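You operate a simulated robot arm through the tools that you are given. There is no shell and no other tool. Be economical: measure what you need, move in short steps, check, and stop when the job is done.

You run a simulated robot arm. Do the job below in one go: nothing can be reset, and whatever is moved stays where it is left.

TASK
Shake the settled paint and put the three loose bottles back in the rack.
Fine: each in the slot with its colour.

It is judged by the outcome, as a careful person would: the job done as asked, and still so three seconds after it is handed in. It fails if anything else is knocked over, pushed out of place, dropped, spilled or broken.

THE ROBOT
A 6-joint arm with a two-finger parallel gripper, fixed in place. Base frame: the origin is at the foot of the arm, x ahead of it, y to its left, z up. Readings come in cm, rad, newtons and seconds.
With the tool pointing down near the work surface it reaches from about 34 to 82 cm from the base axis. Its first joint turns from -2.897 to 2.897 rad. Payload 3.91 kg.
The TCP is the grasp point between the finger pads, 3 cm short of the fingertips. In the tool frame z runs along the fingers and y along their closing line. The gripper opens to 11 cm. The fingers are 2 cm wide and 1 cm thick; the gripper's body (4.8 by 11.2 cm) begins 5.5 cm behind the TCP.
Orientation is told as [roll, pitch, yaw] about the base's x, y, z axes, in that order, counted from this pose: with the fingers straight down and closing along the base's y, the tool's x points along the base's -x, its y along +y and its z along -z.

THE INTERFACE
- The arm moves only by the tool play_rows. Its argument "steps" is a list that holds one entry, the list of rows, each a list of 7 numbers: the gripper command, from -1 (shut) to 1 (fully open), values between in proportion, then the shift along the tool's x, y, z in cm, then the turn, a rotation vector about the tool's x, y, z in rad. In form: [[[hand, dx, dy, dz, wx, wy, wz], ...]]. A call has 1 to 20 rows; each row shifts and turns the commanded pose from where the row before left it, along the tool's axes as they then stand. Rows are played at 5 a second. More than 5 cm and 0.15 rad between two rows, or a gripper value outside its range, and nothing of the call is played. A pose out of reach is approached as far as the arm can. The call stops where the force on the tool passes 90 N (or 10 N more than at its start, if that is more) or the arm is blocked; 0.2 s more then pass. The fingers move at their own pace (about 4.5 cm/s each) and stop on an object; they squeeze with about 27 N. The grip force told is the motor's: it shows also when the fingers shut on nothing. Time passes only in rows, and 0.2 s behind the last, so rows that do not move let the fingers close. The reply holds the time, the measured pose of the TCP, the force on the tool along the base axes, the opening and the grip force, in the units named above and with some noise.
- Cameras (640 x 400 px; columns grow to the right, rows downward): "scene" is fixed at [40.4, -50.46, 107.12]; the picture's right is [1.00, -0.00, 0.00], its down [-0.00, -0.38, -0.92] and it looks along [0.00, 0.92, -0.38] (base axes); focal length 316 px, centre (320, 200). "wrist" rides on the gripper at [-3.6, 0, -5.7] in the tool frame; the picture's right is [0.00, -1.00, 0.00], its down [0.97, 0.00, -0.24] and it looks along [0.24, 0.00, 0.97] (tool axes); focal length 218 px, centre (320, 200).
- camera(camera): a new picture of that camera. It takes no simulated time.
- move_column(by): slides the trunk up (or, below 0, down) by that many cm; the arm rides with it, the base frame stays. It gives what a move gives, with no picture.
- measure_at(camera, pixels): there is no depth. For up to 12 entries [column, row, z] of the newest picture of that camera ("zoom" is the newest enlarged one), the place [x, y] in the base frame at which the ray of that pixel passes the height z, good to about 0.3 cm, but the place of the scene camera against the robot may be out by one fixed shift of up to 1.8 cm in any direction. It takes no simulated time.
- close_up(camera, box): a new picture of the part [left, top, right, bottom] of that camera's present view, enlarged. It takes no simulated time.
- job_done(): hands the job in; it is judged then, once.

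Keep the steps short. Do not move on a guess: measure, check each grasp and each placing, and mend mistakes. In all there are 80 turns and 46 pictures (those below and enlarged ones count). Leave the gripper open and the arm clear of the work at the hand-in unless told otherwise, and finish with a single line.

The tools are called after "Request:" by a JSON object that holds its "api" and its "payload". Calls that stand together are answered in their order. play_rows: Moves the arm, as the interface text tells. Its arguments: {"type":"object","properties":{"steps":{"type":"array","items":{"type":"array","items":{"type":"array","items":{"type":"number"}}}}},"required":["steps"]} The other tools are called the same way: move_column (by) slides the trunk up or down; camera (camera) takes a picture; measure_at (camera, pixels) gives the place at which the rays of pixels pass given heights; close_up (camera, box) takes an enlarged picture of a part of a camera's view; job_done () hands the job in.

At the start:

```text
time_s: 0.0
ee_pos: [49.33, 23.22, 75.49]
orientation: [0.0, 0.001, 0.0]
wrist_force: [-0.2, 0.2, 0.2]
opening: 11.0
grip_force: 0.2
trunk travel left (down, up): [-27.5, 33.5]
```

scene: 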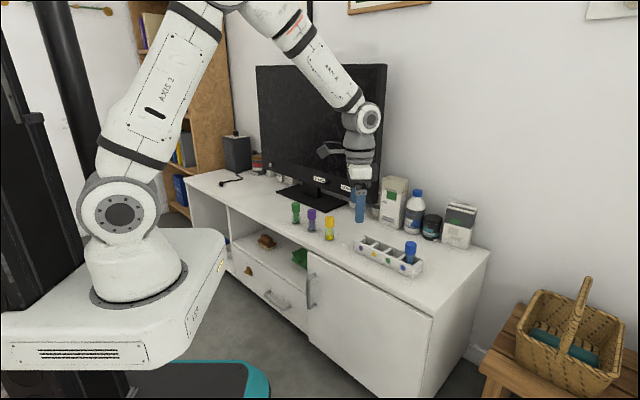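
wrist: 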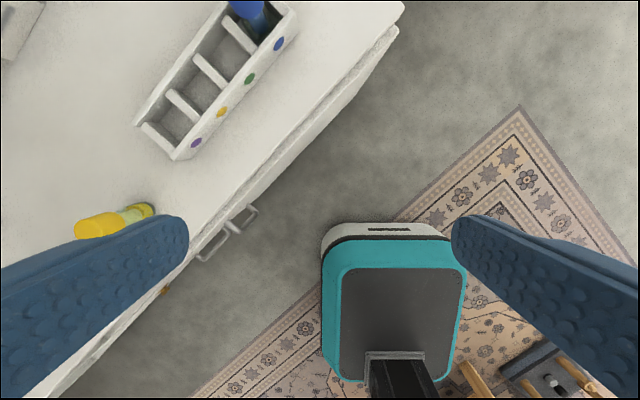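

I see three bottles (green, purple, yellow) near (295..330, 215..230) and the rack with a blue bottle at (390,255). I'll enlarge both areas.

Request:
{"api": "close_up", "payload": {"camera": "scene", "box": [270, 180, 370, 250]}}

Request:
{"api": "close_up", "payload": {"camera": "scene", "box": [340, 170, 490, 280]}}

```text
5.71 times, centred on (320, 215) of scene
```

zoom: 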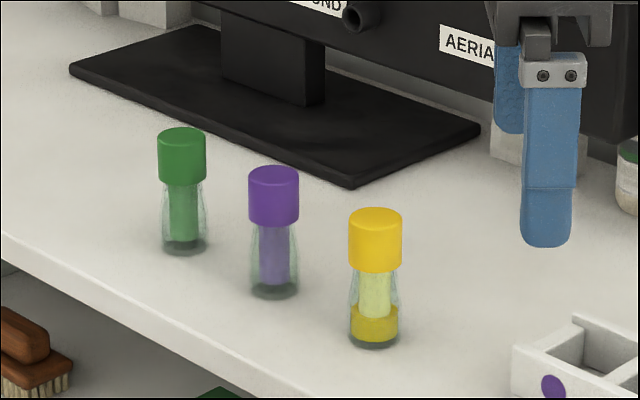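

```text
3.64 times, centred on (415, 225) of scene
```

zoom: 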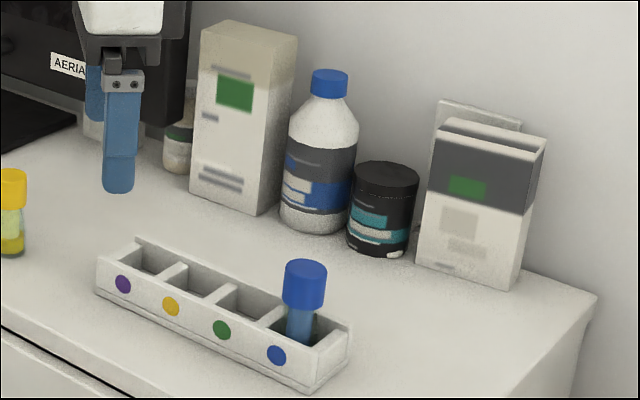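

The yellow bottle is layered (a dense band at the bottom, pale above), so that is the settled one. The slot order is purple, yellow, green, blue. Next I measure bottle bases and tops, and the rack.

Request:
{"api": "measure_at", "payload": {"camera": "scene", "pixels": [[296.2, 222.8, 50], [311.9, 230.3, 50], [329.4, 239, 50], [296, 204, 58], [311.9, 211, 58], [329.6, 218.5, 58], [276, 229, 50], [370, 278, 50], [410.5, 241, 58]]}}

Request:
{"api": "measure_at", "payload": {"camera": "wrist", "pixels": [[140, 124, 54], [178, 158, 54], [296, 10, 54], [196, 142, 52], [222, 111, 52], [249, 79, 52], [279, 44, 52], [97, 228, 58], [142, 210, 50], [173, 115, 54], [199, 82, 54], [227, 50, 54]]}}

Request:
{"api": "close_up", "payload": {"camera": "wrist", "box": [60, 0, 320, 240]}}

```text
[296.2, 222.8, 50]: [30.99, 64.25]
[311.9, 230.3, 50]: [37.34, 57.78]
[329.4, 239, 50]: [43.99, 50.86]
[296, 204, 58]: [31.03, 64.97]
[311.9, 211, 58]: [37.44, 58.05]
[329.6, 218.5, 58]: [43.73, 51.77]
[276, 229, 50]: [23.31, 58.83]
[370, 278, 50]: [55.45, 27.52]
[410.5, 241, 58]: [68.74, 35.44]
```

```text
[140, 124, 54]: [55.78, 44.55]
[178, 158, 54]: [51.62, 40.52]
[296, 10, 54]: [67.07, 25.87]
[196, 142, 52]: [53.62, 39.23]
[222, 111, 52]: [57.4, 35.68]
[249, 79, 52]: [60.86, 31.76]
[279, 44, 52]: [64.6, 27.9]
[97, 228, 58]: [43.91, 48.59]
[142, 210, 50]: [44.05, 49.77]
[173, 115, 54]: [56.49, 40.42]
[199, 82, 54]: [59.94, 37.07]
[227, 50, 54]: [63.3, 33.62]
```

```text
1.67 times, centred on (190, 120) of wrist
```

zoom: 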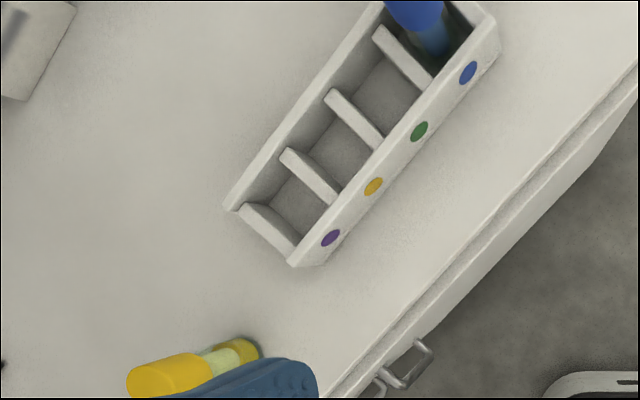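

Rack axis runs at about -46° (dots from (53.6,39.2) to (64.6,27.9)), the same way as the bottle row. I turn the tool so the fingers close across the row and move above the yellow bottle, staying high.

Request:
{"api": "play_rows", "payload": {"steps": [[[1, 0, 0, 0, 0, 0, 0.1333], [1, 0, 0, 0, 0, 0, 0.1333], [1, 0, 0, 0, 0, 0, 0.1333], [1, 0, 0, 0, 0, 0, 0.1333], [1, 0, 0, 0, 0, 0, 0.1333], [1, 0, 0, 0, 0, 0, 0.1333], [1, 2.5, 2.48, 0, 0, 0, 0], [1, 2.5, 2.48, 0, 0, 0, 0], [1, 2.5, 2.48, 0, 0, 0, 0], [1, 2.5, 2.48, 0, 0, 0, 0], [1, 2.5, 2.48, 0, 0, 0, 0], [1, 2.5, 2.48, 0, 0, 0, 0], [1, 0, 0, 0, 0, 0, 0]]]}}

Request:
{"api": "camera", "payload": {"camera": "wrist"}}

Request:
{"api": "camera", "payload": {"camera": "scene"}}

```text
time_s: 2.8
ee_pos: [49.61, 44.31, 75.42]
orientation: [0.001, 0.001, -0.8]
wrist_force: [0.3, -0.1, 0.3]
opening: 11.0
grip_force: 0.0
trunk travel left (down, up): [-27.5, 33.5]
```

```text
40 pictures are left
```

wrist: 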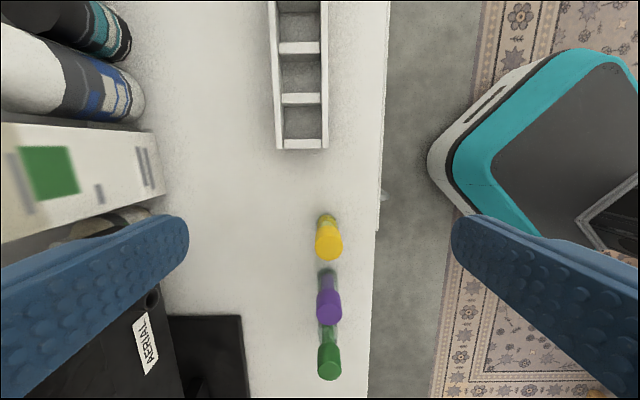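

```text
39 pictures are left
```

scene: 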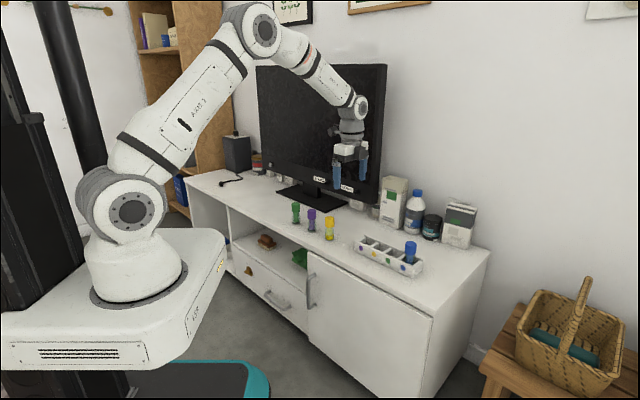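

Now I have all three bottles in view in line, aligned with the picture. Measuring cap tops, bases and the rack from the wrist.

Request:
{"api": "measure_at", "payload": {"camera": "wrist", "pixels": [[329, 249, 58.4], [327, 220, 50], [329, 312, 58.4], [328, 276, 50], [329, 369, 58.4], [328, 330, 50], [275, 148, 54], [328, 148, 54], [303, 143, 54], [303, 98, 54], [303, 47, 54], [243, 316, 51]]}}

Request:
{"api": "close_up", "payload": {"camera": "wrist", "box": [220, 0, 420, 125]}}

Request:
{"api": "close_up", "payload": {"camera": "wrist", "box": [220, 200, 420, 400]}}

```text
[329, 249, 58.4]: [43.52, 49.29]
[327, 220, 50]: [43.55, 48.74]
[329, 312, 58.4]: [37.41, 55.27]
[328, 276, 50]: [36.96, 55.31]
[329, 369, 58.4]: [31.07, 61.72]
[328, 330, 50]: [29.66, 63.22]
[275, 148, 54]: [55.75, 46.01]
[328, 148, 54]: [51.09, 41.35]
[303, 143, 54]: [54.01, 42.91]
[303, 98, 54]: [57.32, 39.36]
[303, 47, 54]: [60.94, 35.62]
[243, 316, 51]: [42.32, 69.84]
```

```text
3.20 times, centred on (320, 62) of wrist
```

zoom: 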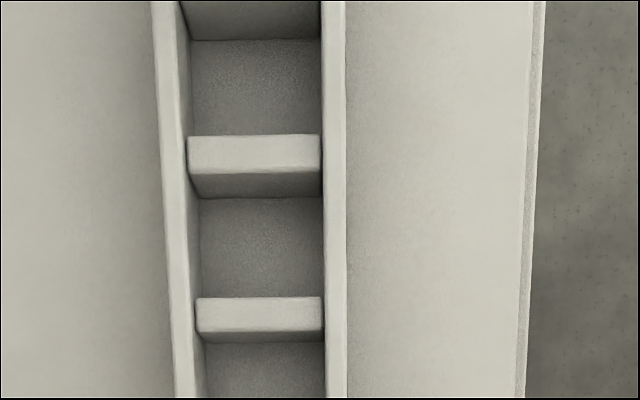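

```text
2.00 times, centred on (320, 300) of wrist
```

zoom: 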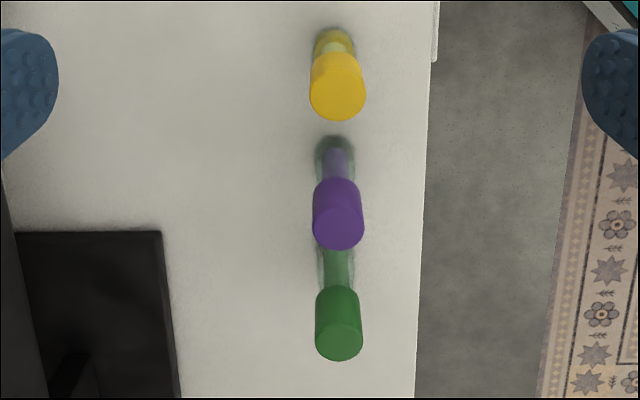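

Yellow stands at about (43.5, 49.0), roughly 8.4 cm tall. Before grasping I look straight down on the rack to get exact slot centres.

Request:
{"api": "play_rows", "payload": {"steps": [[[1, -3.3, 0.7, 0, 0, 0, 0], [1, -3.3, 0.7, 1.3, 0, 0, 0], [1, -3.3, 0.7, 2, 0, 0, 0], [1, -3.4, 0.6, 2.1, 0, 0, 0], [1, 0, 0, 0, 0, 0, 0]]]}}

Request:
{"api": "close_up", "payload": {"camera": "wrist", "box": [200, 80, 440, 320]}}

```text
time_s: 4.0
ee_pos: [61.0, 36.4, 70.29]
orientation: [-0.001, 0.001, -0.799]
wrist_force: [0.4, 0.2, -0.2]
opening: 11.0
grip_force: 0.2
trunk travel left (down, up): [-27.5, 33.5]
```

```text
1.67 times, centred on (320, 200) of wrist
```

zoom: 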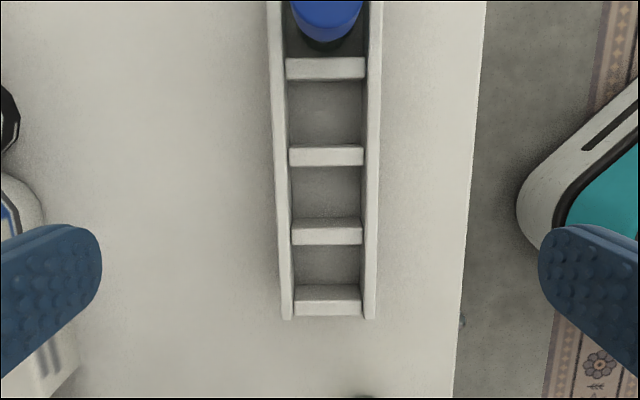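

I need a sharper view of the slot edges; enlarging the rack alone.

Request:
{"api": "close_up", "payload": {"camera": "wrist", "box": [280, 80, 370, 136]}}

Request:
{"api": "close_up", "payload": {"camera": "wrist", "box": [270, 150, 390, 280]}}

```text
7.11 times, centred on (325, 108) of wrist
```

zoom: 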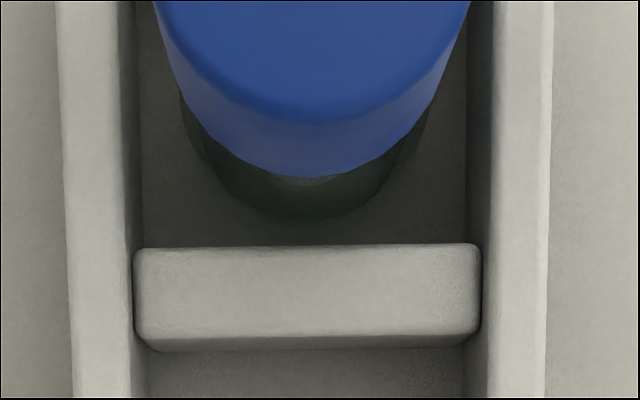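

```text
3.08 times, centred on (330, 215) of wrist
```

zoom: 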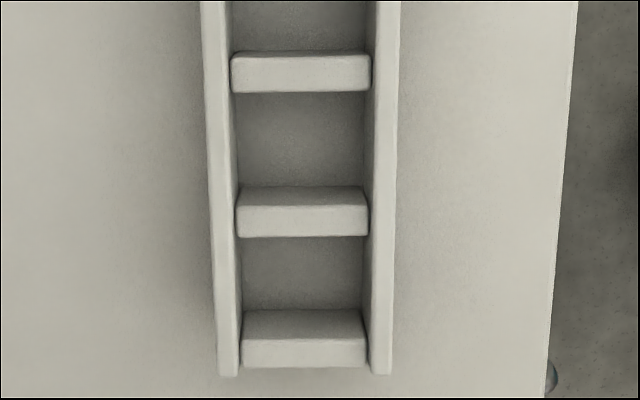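

Slot openings in full wrist pixels: purple (324.6,243), yellow (324.5,198), green (323.8,148). Measuring them at rim heights.

Request:
{"api": "measure_at", "payload": {"camera": "wrist", "pixels": [[324.6, 243.2, 53.5], [324.5, 198.3, 53.5], [323.8, 147.8, 53.5], [324.6, 243.2, 53], [324.6, 243.2, 54], [324.5, 260, 53.5], [302, 240, 53.5], [346.5, 240, 53.5], [294.5, 240, 53.5], [353.5, 240, 53.5]]}}

Request:
{"api": "measure_at", "payload": {"camera": "zoom", "pixels": [[303, 237, 53.5], [303, 205, 53.5], [303, 92, 53.5], [303, 55, 53.5], [303, 337, 53.5], [303, 368, 53.5]]}}

```text
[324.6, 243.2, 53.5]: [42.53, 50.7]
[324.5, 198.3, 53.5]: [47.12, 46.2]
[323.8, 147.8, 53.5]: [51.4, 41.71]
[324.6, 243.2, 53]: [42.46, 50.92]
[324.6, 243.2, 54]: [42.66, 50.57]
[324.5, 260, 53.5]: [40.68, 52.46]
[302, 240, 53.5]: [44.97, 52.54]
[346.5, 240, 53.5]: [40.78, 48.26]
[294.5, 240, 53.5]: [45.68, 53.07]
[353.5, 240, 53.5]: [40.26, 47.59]
```

```text
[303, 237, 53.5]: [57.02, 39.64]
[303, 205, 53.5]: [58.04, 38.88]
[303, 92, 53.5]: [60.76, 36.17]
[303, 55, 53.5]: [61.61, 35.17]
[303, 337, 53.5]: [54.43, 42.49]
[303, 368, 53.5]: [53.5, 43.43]
```

Those first values used the older full picture; the zoom values are right: purple slot ≈ (55.7,41.1), yellow ≈ (59.4,37.5). I refine with inner corners of each slot in the same enlargement.

Request:
{"api": "measure_at", "payload": {"camera": "zoom", "pixels": [[238, 237, 53.5], [369, 237, 53.5], [241, 337, 53.5], [368, 337, 53.5], [233, 92, 53.5], [371, 92, 53.5], [236, 205, 53.5], [370, 205, 53.5], [303, 287, 53.5], [303, 148, 53.5], [231, 55, 53.5], [371, 55, 53.5]]}}

Request:
{"api": "close_up", "payload": {"camera": "wrist", "box": [270, 60, 390, 190]}}

```text
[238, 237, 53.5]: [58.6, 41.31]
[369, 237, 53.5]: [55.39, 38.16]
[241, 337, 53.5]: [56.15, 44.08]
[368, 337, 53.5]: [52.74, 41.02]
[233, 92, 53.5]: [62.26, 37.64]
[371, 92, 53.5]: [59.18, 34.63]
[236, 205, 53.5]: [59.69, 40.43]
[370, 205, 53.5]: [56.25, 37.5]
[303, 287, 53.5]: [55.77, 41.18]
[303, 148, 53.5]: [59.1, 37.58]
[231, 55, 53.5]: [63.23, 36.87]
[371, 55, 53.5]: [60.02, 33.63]
```

```text
3.08 times, centred on (330, 125) of wrist
```

zoom: 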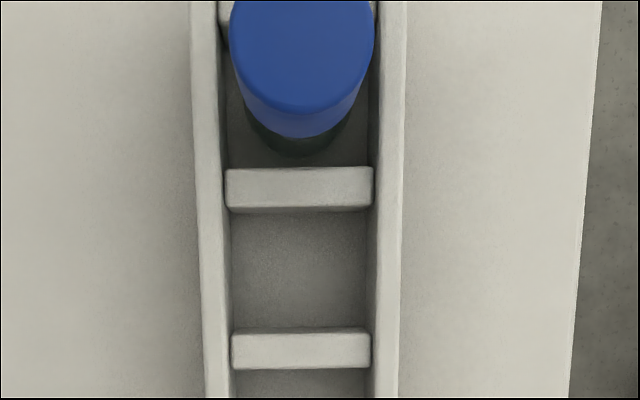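

Request:
{"api": "measure_at", "payload": {"camera": "zoom", "pixels": [[226, 208, 53.5], [373, 208, 53.5], [230, 335, 53.5], [371, 335, 53.5], [302, 50, 58.7], [230, 50, 58.7], [374, 50, 58.7], [302, 108, 58.7], [226, 172, 53.5], [372, 172, 53.5]]}}

```text
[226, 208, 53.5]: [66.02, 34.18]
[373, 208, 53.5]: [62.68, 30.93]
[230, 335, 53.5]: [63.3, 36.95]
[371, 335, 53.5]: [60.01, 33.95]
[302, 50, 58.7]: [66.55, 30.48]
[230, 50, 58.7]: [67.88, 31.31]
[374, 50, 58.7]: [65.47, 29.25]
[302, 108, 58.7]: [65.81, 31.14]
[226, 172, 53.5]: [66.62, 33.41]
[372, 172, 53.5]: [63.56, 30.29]
```

Slots: P (55.72,41.14), Y (59.35,37.55), G (63.0,34.0). Now moving back over the yellow bottle to centre it in the wrist view.

Request:
{"api": "play_rows", "payload": {"steps": [[[1, 4, -0.8, 0, 0, 0, 0], [1, 4, -0.8, 0, 0, 0, 0], [1, 4, -0.8, 0, 0, 0, 0], [1, 4, -0.8, 0, 0, 0, 0], [1, 3.5, -0.57, 0, 0, 0, 0], [1, 0, 0, 0, 0, 0, 0]]]}}

Request:
{"api": "close_up", "payload": {"camera": "wrist", "box": [240, 100, 400, 320]}}

```text
time_s: 5.4
ee_pos: [44.48, 48.06, 70.1]
orientation: [0.0, 0.0, -0.801]
wrist_force: [-0.7, -0.4, 0.2]
opening: 10.99
grip_force: 0.1
trunk travel left (down, up): [-27.5, 33.5]
```

```text
1.82 times, centred on (320, 210) of wrist
```

zoom: 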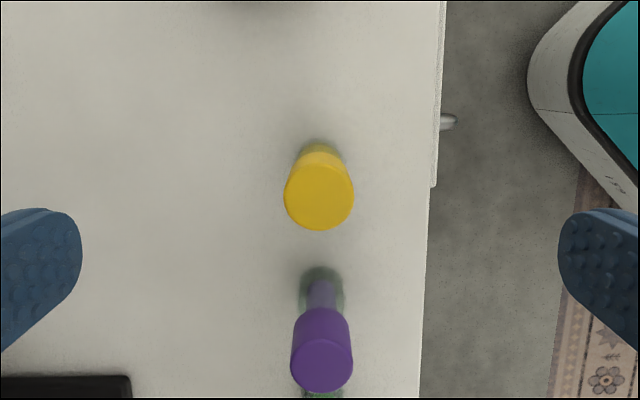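

Request:
{"api": "measure_at", "payload": {"camera": "zoom", "pixels": [[319, 196, 58.4], [319, 230, 58.4], [319, 196, 58], [322, 366, 58.4], [321, 282, 50.3], [321, 160, 50]]}}

```text
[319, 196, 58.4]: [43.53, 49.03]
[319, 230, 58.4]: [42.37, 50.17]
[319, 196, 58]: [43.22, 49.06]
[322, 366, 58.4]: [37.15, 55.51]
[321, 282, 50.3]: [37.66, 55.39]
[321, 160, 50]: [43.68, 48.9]
```

Yellow at (43.5,49.05). Centring, then descending to TCP z ≈ 57 (fingers around the cap).

Request:
{"api": "play_rows", "payload": {"steps": [[[1, 1.39, 0, 0, 0, 0, 0], [1, 0, 0, 3, 0, 0, 0], [1, 0, 0, 3, 0, 0, 0], [1, 0, 0, 3, 0, 0, 0], [1, 0, 0, 2.5, 0, 0, 0], [1, 0, 0, 1.6, 0, 0, 0], [1, 0, 0, 0, 0, 0, 0]]]}}

Request:
{"api": "camera", "payload": {"camera": "wrist"}}

Request:
{"api": "close_up", "payload": {"camera": "scene", "box": [270, 180, 370, 250]}}

```text
time_s: 7.0
ee_pos: [43.55, 48.96, 57.0]
orientation: [0.0, 0.0, -0.799]
wrist_force: [-0.1, -0.6, -0.1]
opening: 11.0
grip_force: 0.0
trunk travel left (down, up): [-27.5, 33.5]
```

```text
31 pictures are left
```

wrist: 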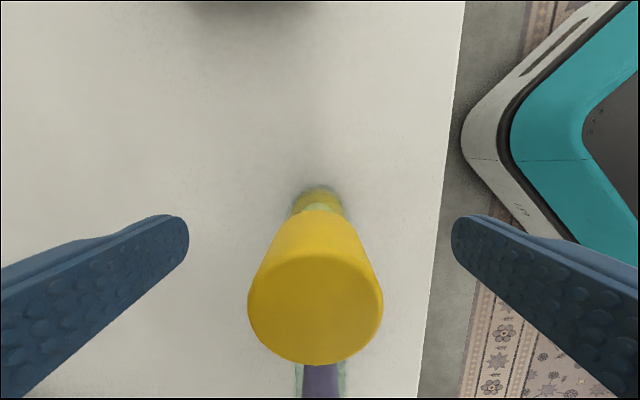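

```text
5.71 times, centred on (320, 215) of scene
```

zoom: 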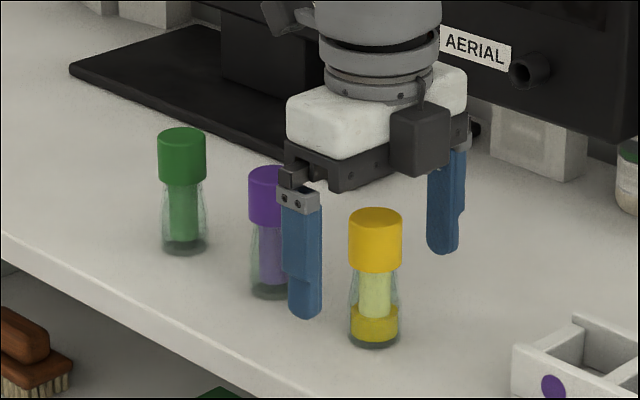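

Bottle is centred between the fingers. Closing.

Request:
{"api": "play_rows", "payload": {"steps": [[[0, 0, 0, 0, 0, 0, 0], [-0.3, 0, 0, 0, 0, 0, 0], [-0.6, 0, 0, 0, 0, 0, 0], [-1, 0, 0, 0, 0, 0, 0], [-1, 0, 0, 0, 0, 0, 0], [-1, 0, 0, 0, 0, 0, 0], [-1, 0, 0, 0, 0, 0, 0], [-1, 0, 0, 0, 0, 0, 0]]]}}

```text
time_s: 8.8
ee_pos: [43.54, 49.02, 56.93]
orientation: [0.002, 0.001, -0.799]
wrist_force: [-0.4, -0.3, 0.6]
opening: 3.15
grip_force: 26.8
trunk travel left (down, up): [-27.5, 33.5]
```

Gripped (3.15 cm, 27 N). Lifting well clear, and a picture.

Request:
{"api": "play_rows", "payload": {"steps": [[[-1, 0, 0, -2, 0, 0, 0], [-1, 0, 0, -3, 0, 0, 0], [-1, 0, 0, -4, 0, 0, 0], [-1, -2, 0, -4, 0, 0, 0], [-1, -2, 0, -4, 0, 0, 0], [-1, -2, 0, -3, 0, 0, 0], [-1, 0, 0, 0, 0, 0, 0]]]}}

Request:
{"api": "close_up", "payload": {"camera": "scene", "box": [270, 100, 430, 270]}}

```text
time_s: 10.4
ee_pos: [47.79, 44.75, 77.11]
orientation: [0.0, -0.001, -0.799]
wrist_force: [-0.3, 0.2, -0.8]
opening: 3.2
grip_force: 26.8
trunk travel left (down, up): [-27.5, 33.5]
```

```text
2.35 times, centred on (350, 185) of scene
```

zoom: 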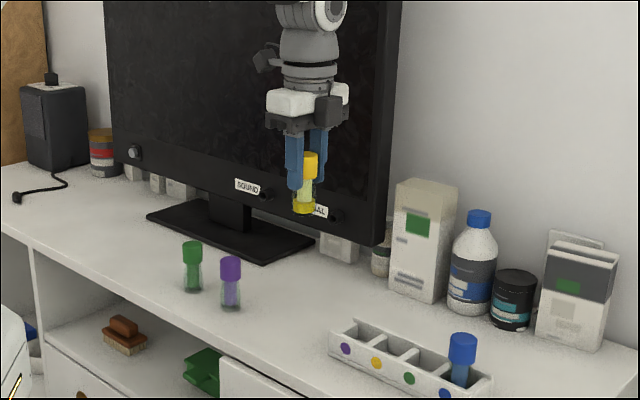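

Held upright. Shaking up and down, 4.5 cm strokes, ten times.

Request:
{"api": "play_rows", "payload": {"steps": [[[-1, 0, 0, -4.5, 0, 0, 0], [-1, 0, 0, 4.5, 0, 0, 0], [-1, 0, 0, -4.5, 0, 0, 0], [-1, 0, 0, 4.5, 0, 0, 0], [-1, 0, 0, -4.5, 0, 0, 0], [-1, 0, 0, 4.5, 0, 0, 0], [-1, 0, 0, -4.5, 0, 0, 0], [-1, 0, 0, 4.5, 0, 0, 0], [-1, 0, 0, -4.5, 0, 0, 0], [-1, 0, 0, 4.5, 0, 0, 0], [-1, 0, 0, -4.5, 0, 0, 0], [-1, 0, 0, 4.5, 0, 0, 0], [-1, 0, 0, -4.5, 0, 0, 0], [-1, 0, 0, 4.5, 0, 0, 0], [-1, 0, 0, -4.5, 0, 0, 0], [-1, 0, 0, 4.5, 0, 0, 0], [-1, 0, 0, -4.5, 0, 0, 0], [-1, 0, 0, 4.5, 0, 0, 0], [-1, 0, 0, -4.5, 0, 0, 0], [-1, 0, 0, 4.5, 0, 0, 0]]]}}

Request:
{"api": "close_up", "payload": {"camera": "scene", "box": [310, 130, 390, 200]}}

```text
time_s: 14.6
ee_pos: [47.77, 44.73, 77.11]
orientation: [-0.001, 0.0, -0.798]
wrist_force: [-1.3, 0.2, 0.7]
opening: 3.18
grip_force: 26.8
trunk travel left (down, up): [-27.5, 33.5]
```

```text
5.71 times, centred on (350, 165) of scene
```

zoom: 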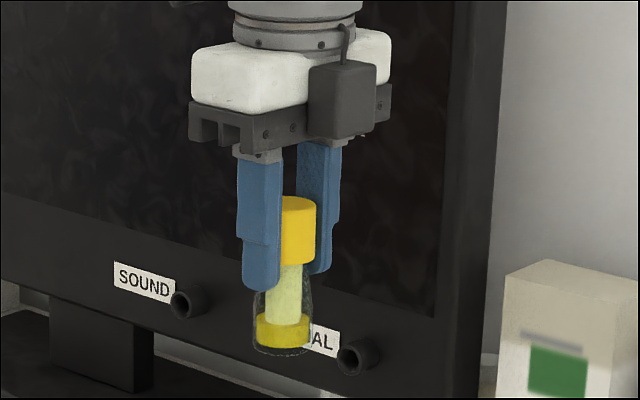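

The layer is still there. Trying longer strokes: 10 cm up and down, at full speed.

Request:
{"api": "play_rows", "payload": {"steps": [[[-1, 0, 0, -5, 0, 0, 0], [-1, 0, 0, -5, 0, 0, 0], [-1, 0, 0, 5, 0, 0, 0], [-1, 0, 0, 5, 0, 0, 0], [-1, 0, 0, -5, 0, 0, 0], [-1, 0, 0, -5, 0, 0, 0], [-1, 0, 0, 5, 0, 0, 0], [-1, 0, 0, 5, 0, 0, 0], [-1, 0, 0, -5, 0, 0, 0], [-1, 0, 0, -5, 0, 0, 0], [-1, 0, 0, 5, 0, 0, 0], [-1, 0, 0, 5, 0, 0, 0], [-1, 0, 0, -5, 0, 0, 0], [-1, 0, 0, -5, 0, 0, 0], [-1, 0, 0, 5, 0, 0, 0], [-1, 0, 0, 5, 0, 0, 0], [-1, 0, 0, -5, 0, 0, 0], [-1, 0, 0, -5, 0, 0, 0], [-1, 0, 0, 5, 0, 0, 0], [-1, 0, 0, 5, 0, 0, 0]]]}}

Request:
{"api": "close_up", "payload": {"camera": "scene", "box": [310, 130, 390, 200]}}

```text
time_s: 18.8
ee_pos: [47.61, 44.71, 76.86]
orientation: [0.0, -0.001, -0.8]
wrist_force: [-0.1, -0.5, 0.1]
opening: 3.19
grip_force: 27.0
trunk travel left (down, up): [-27.5, 33.5]
```

```text
5.71 times, centred on (350, 165) of scene
```

zoom: 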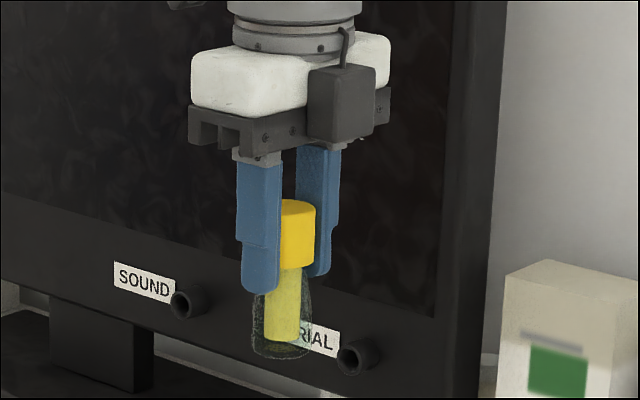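

The band is gone and the paint looks even. One more half-round to be sure, then compare.

Request:
{"api": "play_rows", "payload": {"steps": [[[-1, 0, 0, -5, 0, 0, 0], [-1, 0, 0, -5, 0, 0, 0], [-1, 0, 0, 5, 0, 0, 0], [-1, 0, 0, 5, 0, 0, 0], [-1, 0, 0, -5, 0, 0, 0], [-1, 0, 0, -5, 0, 0, 0], [-1, 0, 0, 5, 0, 0, 0], [-1, 0, 0, 5, 0, 0, 0], [-1, 0, 0, -5, 0, 0, 0], [-1, 0, 0, -5, 0, 0, 0], [-1, 0, 0, 5, 0, 0, 0], [-1, 0, 0, 5, 0, 0, 0], [-1, 0, 0, 0, 0, 0, 0], [-1, 0, 0, 0, 0, 0, 0]]]}}

Request:
{"api": "close_up", "payload": {"camera": "scene", "box": [310, 130, 390, 200]}}

```text
time_s: 21.8
ee_pos: [47.59, 44.75, 76.82]
orientation: [0.001, -0.001, -0.798]
wrist_force: [-0.1, -1.0, 0.0]
opening: 3.19
grip_force: 26.2
trunk travel left (down, up): [-27.5, 33.5]
```

```text
5.71 times, centred on (350, 165) of scene
```

zoom: 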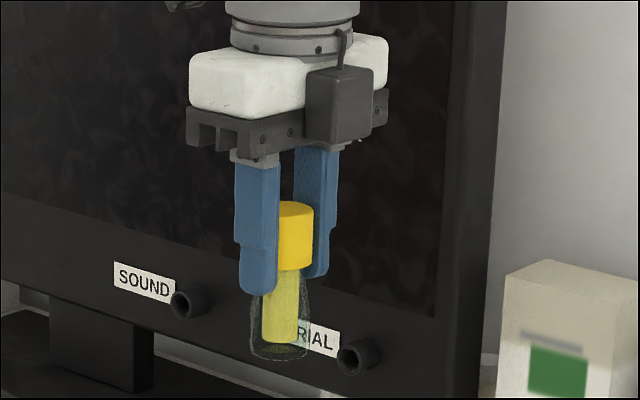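

Evenly mixed. Now moving over the yellow slot (59.35,37.55), stopping with the bottle foot about 3 cm above the rim.

Request:
{"api": "play_rows", "payload": {"steps": [[[-1, -3.34, 0.85, 0, 0, 0, 0], [-1, -3.34, 0.85, 0, 0, 0, 0], [-1, -3.34, 0.85, 0, 0, 0, 0], [-1, -3.34, 0.86, 2, 0, 0, 0], [-1, 0, 0, 4, 0, 0, 0], [-1, 0, 0, 4, 0, 0, 0], [-1, 0, 0, 3, 0, 0, 0], [-1, 0, 0, 0, 0, 0, 0], [-1, 0, 0, 0, 0, 0, 0]]]}}

Request:
{"api": "camera", "payload": {"camera": "wrist"}}

Request:
{"api": "close_up", "payload": {"camera": "scene", "box": [340, 180, 460, 280]}}

```text
time_s: 23.8
ee_pos: [59.46, 37.67, 63.86]
orientation: [0.001, -0.002, -0.799]
wrist_force: [-0.1, -0.1, -1.4]
opening: 3.17
grip_force: 26.8
trunk travel left (down, up): [-27.5, 33.5]
```

```text
25 pictures are left
```

wrist: 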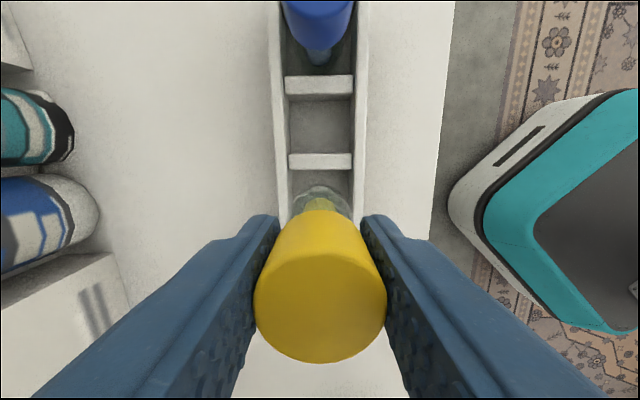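

```text
4.00 times, centred on (400, 230) of scene
```

zoom: 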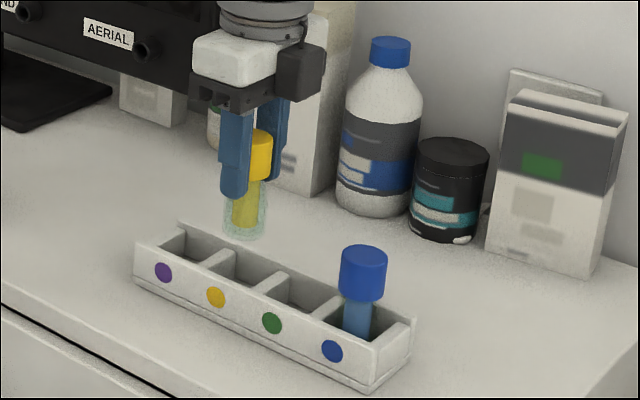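

Measuring the divider and side walls afresh from this picture to check the alignment.

Request:
{"api": "measure_at", "payload": {"camera": "wrist", "pixels": [[320, 168, 53.5], [290, 168, 53.5], [351, 168, 53.5], [320, 154, 53.5], [320, 97, 53.5], [286, 97, 53.5], [354, 97, 53.5]]}}

```text
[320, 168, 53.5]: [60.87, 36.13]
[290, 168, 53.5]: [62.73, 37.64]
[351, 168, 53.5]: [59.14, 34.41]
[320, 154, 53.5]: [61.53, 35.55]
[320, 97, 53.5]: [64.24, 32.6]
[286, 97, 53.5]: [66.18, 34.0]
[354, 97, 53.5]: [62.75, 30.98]
```

Alignment agrees within 0.2 cm. Lowering slowly to TCP z ≈ 57.6.

Request:
{"api": "play_rows", "payload": {"steps": [[[-1, 0, -0.1, 1.5, 0, 0, 0], [-1, 0, 0, 1, 0, 0, 0], [-1, 0, 0, 1, 0, 0, 0], [-1, 0, 0, 1, 0, 0, 0], [-1, 0, 0, 1, 0, 0, 0], [-1, 0, 0, 0.75, 0, 0, 0], [-1, 0, 0, 0, 0, 0, 0]]]}}

Request:
{"api": "close_up", "payload": {"camera": "scene", "box": [340, 180, 460, 280]}}

```text
time_s: 25.4
ee_pos: [59.39, 37.47, 57.73]
orientation: [0.003, 0.001, -0.8]
wrist_force: [-1.8, -0.8, 8.0]
opening: 3.18
grip_force: 26.8
trunk travel left (down, up): [-27.5, 33.5]
```

```text
4.00 times, centred on (400, 230) of scene
```

zoom: 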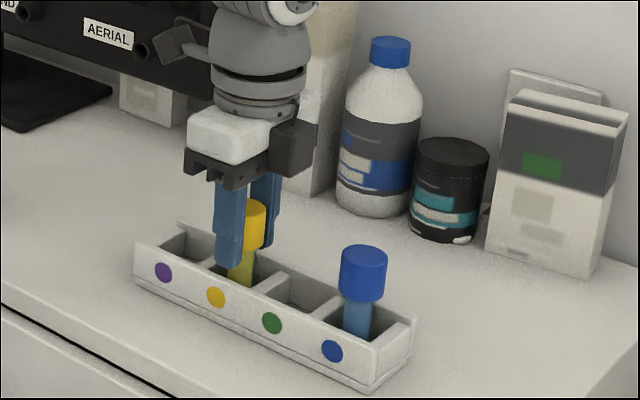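

There's an 8 N push, so the foot touches something. Comparing the cap-top heights of yellow and blue from the scene before releasing.

Request:
{"api": "measure_at", "payload": {"camera": "zoom", "pixels": [[364, 258, 59], [244, 211, 59]]}}

Request:
{"api": "camera", "payload": {"camera": "wrist"}}

```text
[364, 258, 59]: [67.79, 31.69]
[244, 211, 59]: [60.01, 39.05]
```

```text
22 pictures are left
```

wrist: 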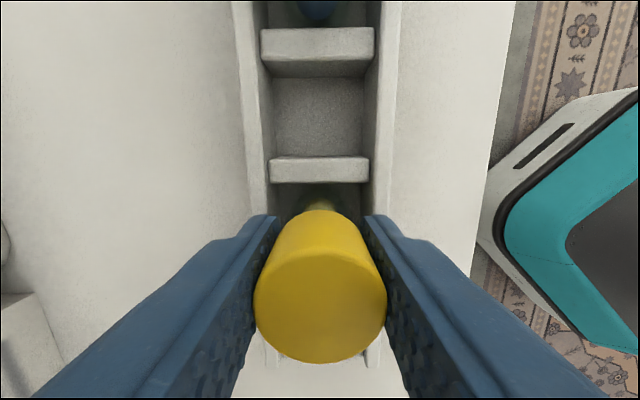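

Yellow's offset from blue equals two slot pitches (so it sits at the same height). Releasing partly, then rising straight up.

Request:
{"api": "play_rows", "payload": {"steps": [[[-0.2, 0, 0, 0, 0, 0, 0], [0.2, 0, 0, 0, 0, 0, 0], [0.2, 0, 0, 0, 0, 0, 0], [0.2, 0, 0, 0, 0, 0, 0], [0.2, 0, 0, -2, 0, 0, 0], [0.2, 0, 0, -3, 0, 0, 0], [0.2, 0, 0, -4, 0, 0, 0], [0.2, 0, 0, -4, 0, 0, 0], [0.2, 0, 0, 0, 0, 0, 0]]]}}

Request:
{"api": "close_up", "payload": {"camera": "scene", "box": [340, 180, 460, 280]}}

```text
time_s: 27.4
ee_pos: [59.36, 37.38, 70.77]
orientation: [-0.001, 0.001, -0.799]
wrist_force: [0.0, 0.3, 0.7]
opening: 6.57
grip_force: 0.0
trunk travel left (down, up): [-27.5, 33.5]
```

```text
4.00 times, centred on (400, 230) of scene
```

zoom: 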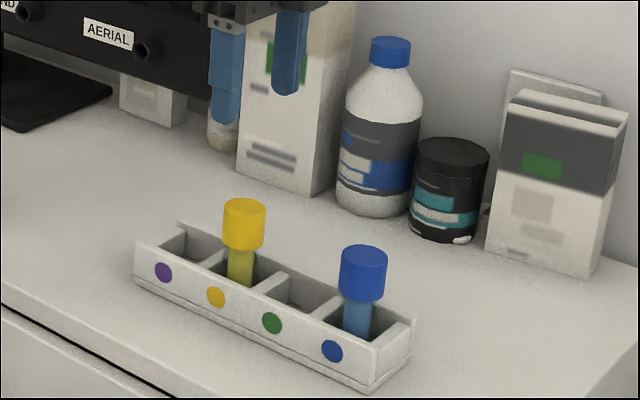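

Yellow is seated upright. Now over to purple, viewing it from above.

Request:
{"api": "play_rows", "payload": {"steps": [[[0.5, 4.445, -0.54, 0, 0, 0, 0], [1, 4.445, -0.54, 0, 0, 0, 0], [1, 4.445, -0.54, 0, 0, 0, 0], [1, 4.445, -0.54, 0, 0, 0, 0], [1, 4.445, -0.54, 0, 0, 0, 0], [1, 4.445, -0.54, 0, 0, 0, 0], [1, 0, 0, 0, 0, 0, 0]]]}}

Request:
{"api": "close_up", "payload": {"camera": "wrist", "box": [240, 100, 400, 320]}}

```text
time_s: 29.0
ee_pos: [38.42, 54.35, 70.85]
orientation: [-0.001, 0.003, -0.799]
wrist_force: [0.4, 0.2, -0.2]
opening: 11.0
grip_force: 0.1
trunk travel left (down, up): [-27.5, 33.5]
```

```text
1.82 times, centred on (320, 210) of wrist
```

zoom: 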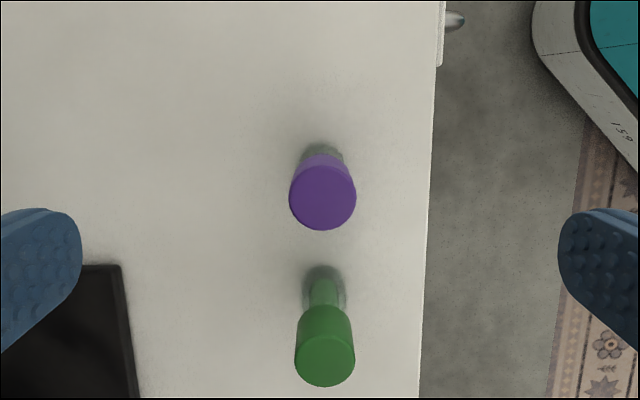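

Request:
{"api": "measure_at", "payload": {"camera": "zoom", "pixels": [[322, 197, 58.4], [322, 163, 50.3], [324, 361, 58.4], [324, 282, 50.3]]}}

```text
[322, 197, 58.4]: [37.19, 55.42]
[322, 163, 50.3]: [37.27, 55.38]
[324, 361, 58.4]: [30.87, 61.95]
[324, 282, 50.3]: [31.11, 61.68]
```

Purple at (37.2,55.4). Centring, descending to z ≈ 57, closing.

Request:
{"api": "play_rows", "payload": {"steps": [[[1, 1.59, -0.13, 0, 0, 0, 0], [1, 0, 0, 3, 0, 0, 0], [1, 0, 0, 3, 0, 0, 0], [1, 0, 0, 3, 0, 0, 0], [1, 0, 0, 2.5, 0, 0, 0], [1, 0, 0, 2.35, 0, 0, 0], [1, 0, 0, 0, 0, 0, 0], [0, 0, 0, 0, 0, 0, 0], [-0.3, 0, 0, 0, 0, 0, 0], [-0.6, 0, 0, 0, 0, 0, 0], [-1, 0, 0, 0, 0, 0, 0], [-1, 0, 0, 0, 0, 0, 0], [-1, 0, 0, 0, 0, 0, 0], [-1, 0, 0, 0, 0, 0, 0], [-1, 0, 0, 0, 0, 0, 0]]]}}

Request:
{"api": "camera", "payload": {"camera": "wrist"}}

```text
time_s: 32.2
ee_pos: [37.1, 55.18, 56.93]
orientation: [0.0, -0.001, -0.799]
wrist_force: [-0.1, -0.3, 0.5]
opening: 3.21
grip_force: 26.8
trunk travel left (down, up): [-27.5, 33.5]
```

```text
19 pictures are left
```

wrist: 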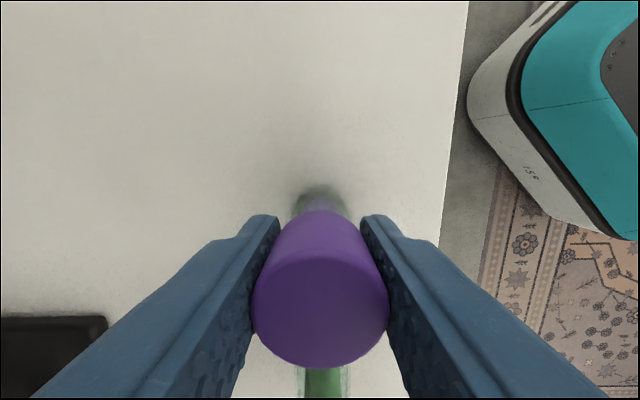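

Held (3.21 cm). Lifting and carrying to above the purple slot (55.7,41.1).

Request:
{"api": "play_rows", "payload": {"steps": [[[-1, 0, 0, -2, 0, 0, 0], [-1, 0, 0, -4, 0, 0, 0], [-1, 0, 0, -4, 0, 0, 0], [-1, 0, 0, -2, 0, 0, 0], [-1, -3.86, 0.595, 0, 0, 0, 0], [-1, -3.86, 0.595, 0, 0, 0, 0], [-1, -3.86, 0.595, 0, 0, 0, 0], [-1, -3.86, 0.595, 0, 0, 0, 0], [-1, -3.86, 0.595, 0, 0, 0, 0], [-1, -3.85, 0.595, 0, 0, 0, 0], [-1, 0, 0, 3, 0, 0, 0], [-1, 0, 0, 2, 0, 0, 0], [-1, 0, 0, 0, 0, 0, 0], [-1, 0, 0, 0, 0, 0, 0]]]}}

Request:
{"api": "camera", "payload": {"camera": "wrist"}}

```text
time_s: 35.2
ee_pos: [55.93, 41.17, 63.79]
orientation: [-0.001, 0.0, -0.8]
wrist_force: [-0.6, 0.4, -0.4]
opening: 3.23
grip_force: 27.4
trunk travel left (down, up): [-27.5, 33.5]
```

```text
18 pictures are left
```

wrist: 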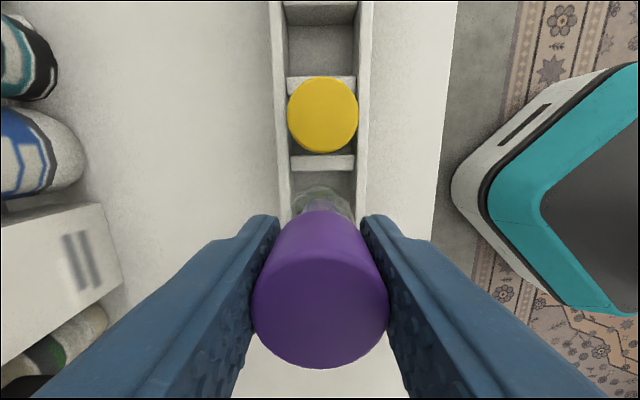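

Request:
{"api": "measure_at", "payload": {"camera": "wrist", "pixels": [[322, 170, 53.5], [291, 170, 53.5], [355, 170, 53.5]]}}

```text
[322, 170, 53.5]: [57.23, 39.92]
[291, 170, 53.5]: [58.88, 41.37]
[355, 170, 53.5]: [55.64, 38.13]
```

The slot centre from this view is (55.9,41.15), matching the tool. Lowering.

Request:
{"api": "play_rows", "payload": {"steps": [[[-1, 0, 0, 1.5, 0, 0, 0], [-1, 0, 0, 1, 0, 0, 0], [-1, 0, 0, 1, 0, 0, 0], [-1, 0, 0, 1, 0, 0, 0], [-1, 0, 0, 1, 0, 0, 0], [-1, 0, 0, 0.6, 0, 0, 0], [-1, 0, 0, 0, 0, 0, 0]]]}}

Request:
{"api": "close_up", "payload": {"camera": "scene", "box": [340, 180, 460, 280]}}

```text
time_s: 36.8
ee_pos: [55.89, 41.13, 57.77]
orientation: [-0.001, 0.002, -0.798]
wrist_force: [-0.7, -0.5, -0.1]
opening: 3.19
grip_force: 27.2
trunk travel left (down, up): [-27.5, 33.5]
```

```text
4.00 times, centred on (400, 230) of scene
```

zoom: 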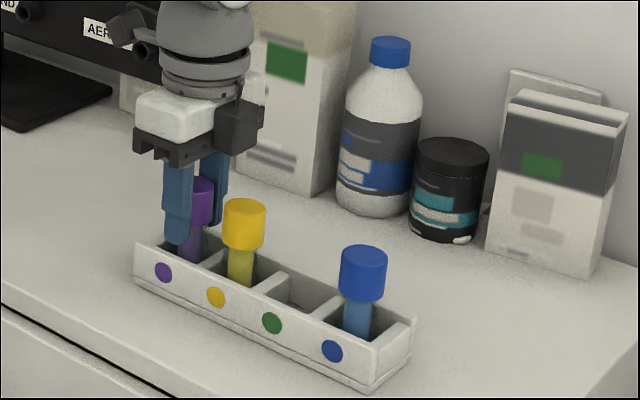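

Down in the slot, not yet touching. Lowering in small steps until the floor is felt.

Request:
{"api": "play_rows", "payload": {"steps": [[[-1, 0, 0, 0.15, 0, 0, 0], [-1, 0, 0, 0, 0, 0, 0]]]}}

```text
time_s: 37.4
ee_pos: [55.88, 41.24, 57.63]
orientation: [0.0, 0.0, -0.798]
wrist_force: [-0.2, -0.3, 2.9]
opening: 3.22
grip_force: 26.9
trunk travel left (down, up): [-27.5, 33.5]
```

Contact felt (3 N). Releasing and rising.

Request:
{"api": "play_rows", "payload": {"steps": [[[-0.2, 0, 0, 0, 0, 0, 0], [0.2, 0, 0, 0, 0, 0, 0], [0.2, 0, 0, 0, 0, 0, 0], [0.2, 0, 0, 0, 0, 0, 0], [0.2, 0, 0, -2, 0, 0, 0], [0.2, 0, 0, -3, 0, 0, 0], [0.2, 0, 0, -4, 0, 0, 0], [0.2, 0, 0, -4, 0, 0, 0], [0.2, 0, 0, 0, 0, 0, 0]]]}}

Request:
{"api": "close_up", "payload": {"camera": "scene", "box": [340, 180, 460, 280]}}

```text
time_s: 39.4
ee_pos: [55.76, 41.19, 70.61]
orientation: [0.001, 0.0, -0.8]
wrist_force: [-0.2, 0.1, -0.2]
opening: 6.6
grip_force: 0.0
trunk travel left (down, up): [-27.5, 33.5]
```

```text
4.00 times, centred on (400, 230) of scene
```

zoom: 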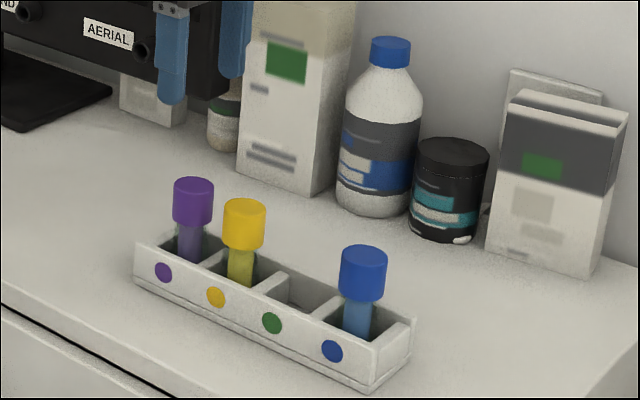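

Purple is seated. Going to green.

Request:
{"api": "play_rows", "payload": {"steps": [[[0.5, 4.34, -0.476, 0, 0, 0, 0], [1, 4.34, -0.476, 0, 0, 0, 0], [1, 4.34, -0.476, 0, 0, 0, 0], [1, 4.34, -0.476, 0, 0, 0, 0], [1, 4.34, -0.476, 0, 0, 0, 0], [1, 4.34, -0.476, 0, 0, 0, 0], [1, 4.34, -0.476, 0, 0, 0, 0], [1, 0, 0, 0, 0, 0, 0]]]}}

Request:
{"api": "close_up", "payload": {"camera": "wrist", "box": [240, 100, 400, 320]}}

Request:
{"api": "camera", "payload": {"camera": "scene"}}

```text
time_s: 41.2
ee_pos: [32.37, 60.68, 70.81]
orientation: [0.002, 0.0, -0.802]
wrist_force: [-0.5, 0.0, 1.2]
opening: 11.02
grip_force: 0.0
trunk travel left (down, up): [-27.5, 33.5]
```

```text
1.82 times, centred on (320, 210) of wrist
```

zoom: 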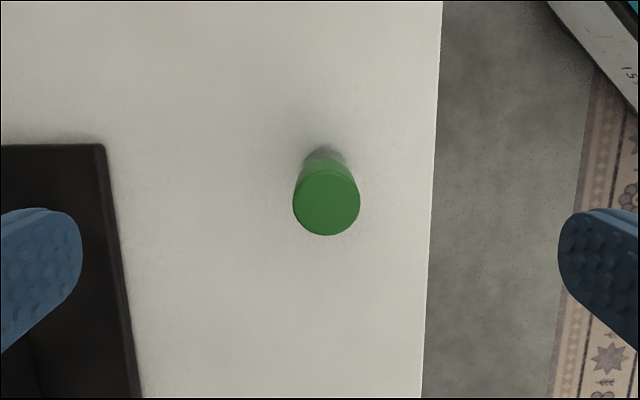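

```text
14 pictures are left
```

scene: 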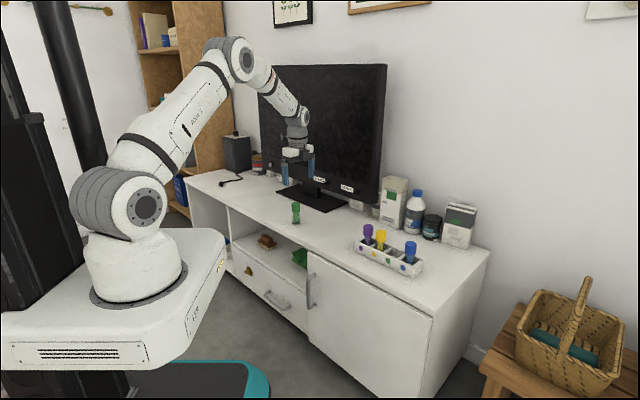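

Request:
{"api": "measure_at", "payload": {"camera": "zoom", "pixels": [[326, 203, 58.4], [326, 168, 50.3], [100, 146, 51]]}}

```text
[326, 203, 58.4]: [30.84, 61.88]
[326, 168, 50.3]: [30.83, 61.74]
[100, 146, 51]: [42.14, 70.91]
```

Green at (30.85,61.8). Centring, descending, closing.

Request:
{"api": "play_rows", "payload": {"steps": [[[1, 1.86, -0.28, 0, 0, 0, 0], [1, 0, 0, 3, 0, 0, 0], [1, 0, 0, 3, 0, 0, 0], [1, 0, 0, 3, 0, 0, 0], [1, 0, 0, 2.5, 0, 0, 0], [1, 0, 0, 2.35, 0, 0, 0], [1, 0, 0, 0, 0, 0, 0], [0, 0, 0, 0, 0, 0, 0], [-0.3, 0, 0, 0, 0, 0, 0], [-0.6, 0, 0, 0, 0, 0, 0], [-1, 0, 0, 0, 0, 0, 0], [-1, 0, 0, 0, 0, 0, 0], [-1, 0, 0, 0, 0, 0, 0], [-1, 0, 0, 0, 0, 0, 0], [-1, 0, 0, 0, 0, 0, 0]]]}}

Request:
{"api": "camera", "payload": {"camera": "wrist"}}

```text
time_s: 44.4
ee_pos: [30.84, 61.87, 56.79]
orientation: [-0.001, 0.0, -0.8]
wrist_force: [0.7, -1.0, -1.1]
opening: 3.2
grip_force: 27.3
trunk travel left (down, up): [-27.5, 33.5]
```

```text
13 pictures are left
```

wrist: 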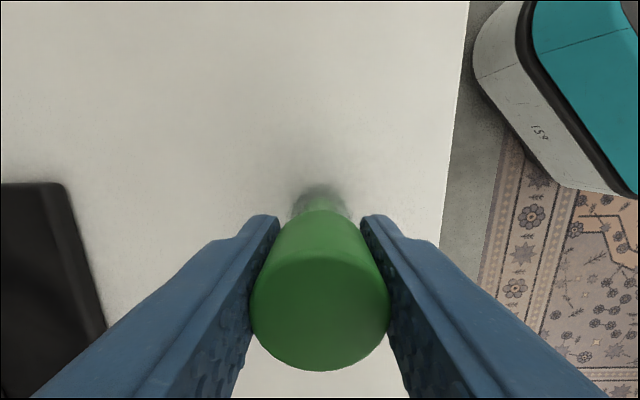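

Held. Lifting high (foot will pass well above the racked caps) and carrying to above the green slot.

Request:
{"api": "play_rows", "payload": {"steps": [[[-1, 0, 0, -2, 0, 0, 0], [-1, 0, 0, -4, 0, 0, 0], [-1, 0, 0, -4, 0, 0, 0], [-1, 0, 0, -4, 0, 0, 0], [-1, 0, 0, -4, 0, 0, 0], [-1, -4.25, 0.363, 0, 0, 0, 0], [-1, -4.25, 0.363, 0, 0, 0, 0], [-1, -4.25, 0.363, 0, 0, 0, 0], [-1, -4.25, 0.363, 0, 0, 0, 0], [-1, -4.25, 0.363, 0, 0, 0, 0], [-1, -4.25, 0.363, 0, 0, 0, 0], [-1, -4.25, 0.363, 0, 0, 0, 0], [-1, -4.25, 0.363, 0, 0, 0, 0], [-1, -4.25, 0.363, 0, 0, 0, 0], [-1, -4.25, 0.363, 0, 0, 0, 0], [-1, 0, 0, 4, 0, 0, 0], [-1, 0, 0, 3, 0, 0, 0], [-1, 0, 0, 0, 0, 0, 0], [-1, 0, 0, 0, 0, 0, 0]]]}}

Request:
{"api": "camera", "payload": {"camera": "wrist"}}

Request:
{"api": "close_up", "payload": {"camera": "scene", "box": [340, 180, 460, 280]}}

```text
time_s: 48.4
ee_pos: [63.03, 33.82, 67.67]
orientation: [0.0, 0.0, -0.799]
wrist_force: [0.0, -0.1, -0.6]
opening: 3.2
grip_force: 27.5
trunk travel left (down, up): [-27.5, 33.5]
```

```text
12 pictures are left
```

wrist: 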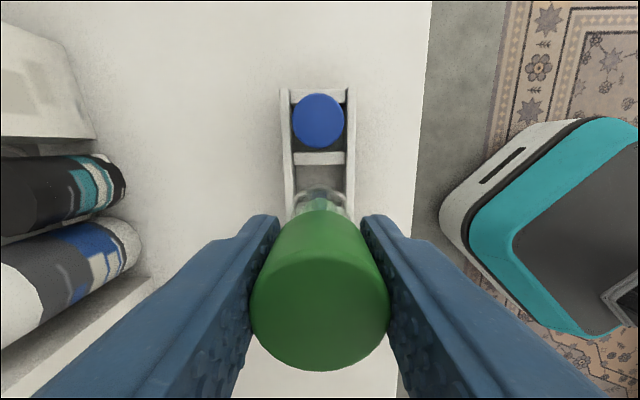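

```text
4.00 times, centred on (400, 230) of scene
```

zoom: 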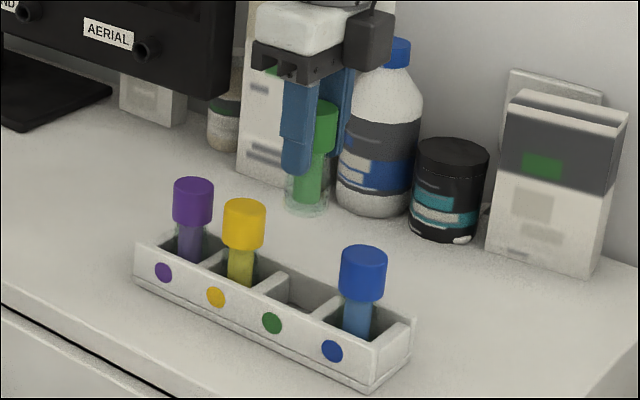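

Request:
{"api": "measure_at", "payload": {"camera": "wrist", "pixels": [[320, 164, 53.5], [293, 164, 53.5], [347, 164, 53.5], [320, 152, 53.5]]}}

```text
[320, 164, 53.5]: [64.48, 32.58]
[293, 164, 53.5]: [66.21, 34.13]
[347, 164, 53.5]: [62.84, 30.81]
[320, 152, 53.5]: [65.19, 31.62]
```

Slot centre from this view (63.1,33.85), matching the tool. Lowering to just above the floor.

Request:
{"api": "play_rows", "payload": {"steps": [[[-1, -0.1, 0, 2, 0, 0, 0], [-1, 0, 0, 2, 0, 0, 0], [-1, 0, 0, 1.2, 0, 0, 0], [-1, 0, 0, 1, 0, 0, 0], [-1, 0, 0, 1, 0, 0, 0], [-1, 0, 0, 1, 0, 0, 0], [-1, 0, 0, 1, 0, 0, 0], [-1, 0, 0, 0.7, 0, 0, 0], [-1, 0, 0, 0, 0, 0, 0]]]}}

Request:
{"api": "close_up", "payload": {"camera": "scene", "box": [340, 180, 460, 280]}}

```text
time_s: 50.4
ee_pos: [63.08, 33.75, 57.81]
orientation: [0.001, 0.0, -0.8]
wrist_force: [0.2, -0.4, -1.2]
opening: 3.19
grip_force: 27.0
trunk travel left (down, up): [-27.5, 33.5]
```

```text
4.00 times, centred on (400, 230) of scene
```

zoom: 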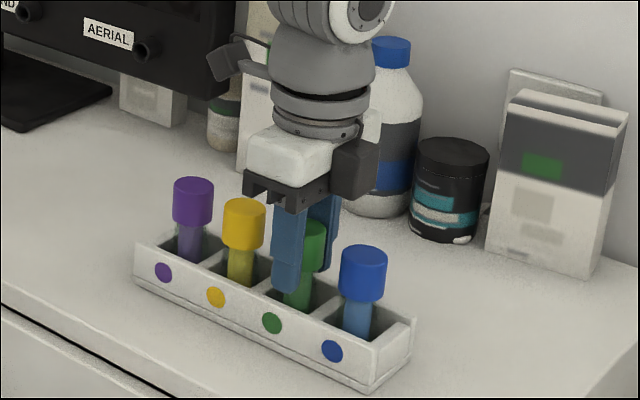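

It's in the slot, nearly on the floor. A few small steps down until contact.

Request:
{"api": "play_rows", "payload": {"steps": [[[-1, 0, 0, 0.12, 0, 0, 0], [-1, 0, 0, 0.12, 0, 0, 0], [-1, 0, 0, 0, 0, 0, 0]]]}}

```text
time_s: 51.2
ee_pos: [63.06, 33.93, 57.62]
orientation: [0.0, -0.002, -0.8]
wrist_force: [0.5, 0.2, 0.4]
opening: 3.21
grip_force: 27.2
trunk travel left (down, up): [-27.5, 33.5]
```

Request:
{"api": "play_rows", "payload": {"steps": [[[-1, 0, 0, 0.12, 0, 0, 0], [-1, 0, 0, 0, 0, 0, 0]]]}}

```text
time_s: 51.8
ee_pos: [63.06, 33.72, 57.65]
orientation: [0.002, 0.001, -0.8]
wrist_force: [-0.2, -0.5, 4.8]
opening: 3.17
grip_force: 27.0
trunk travel left (down, up): [-27.5, 33.5]
```

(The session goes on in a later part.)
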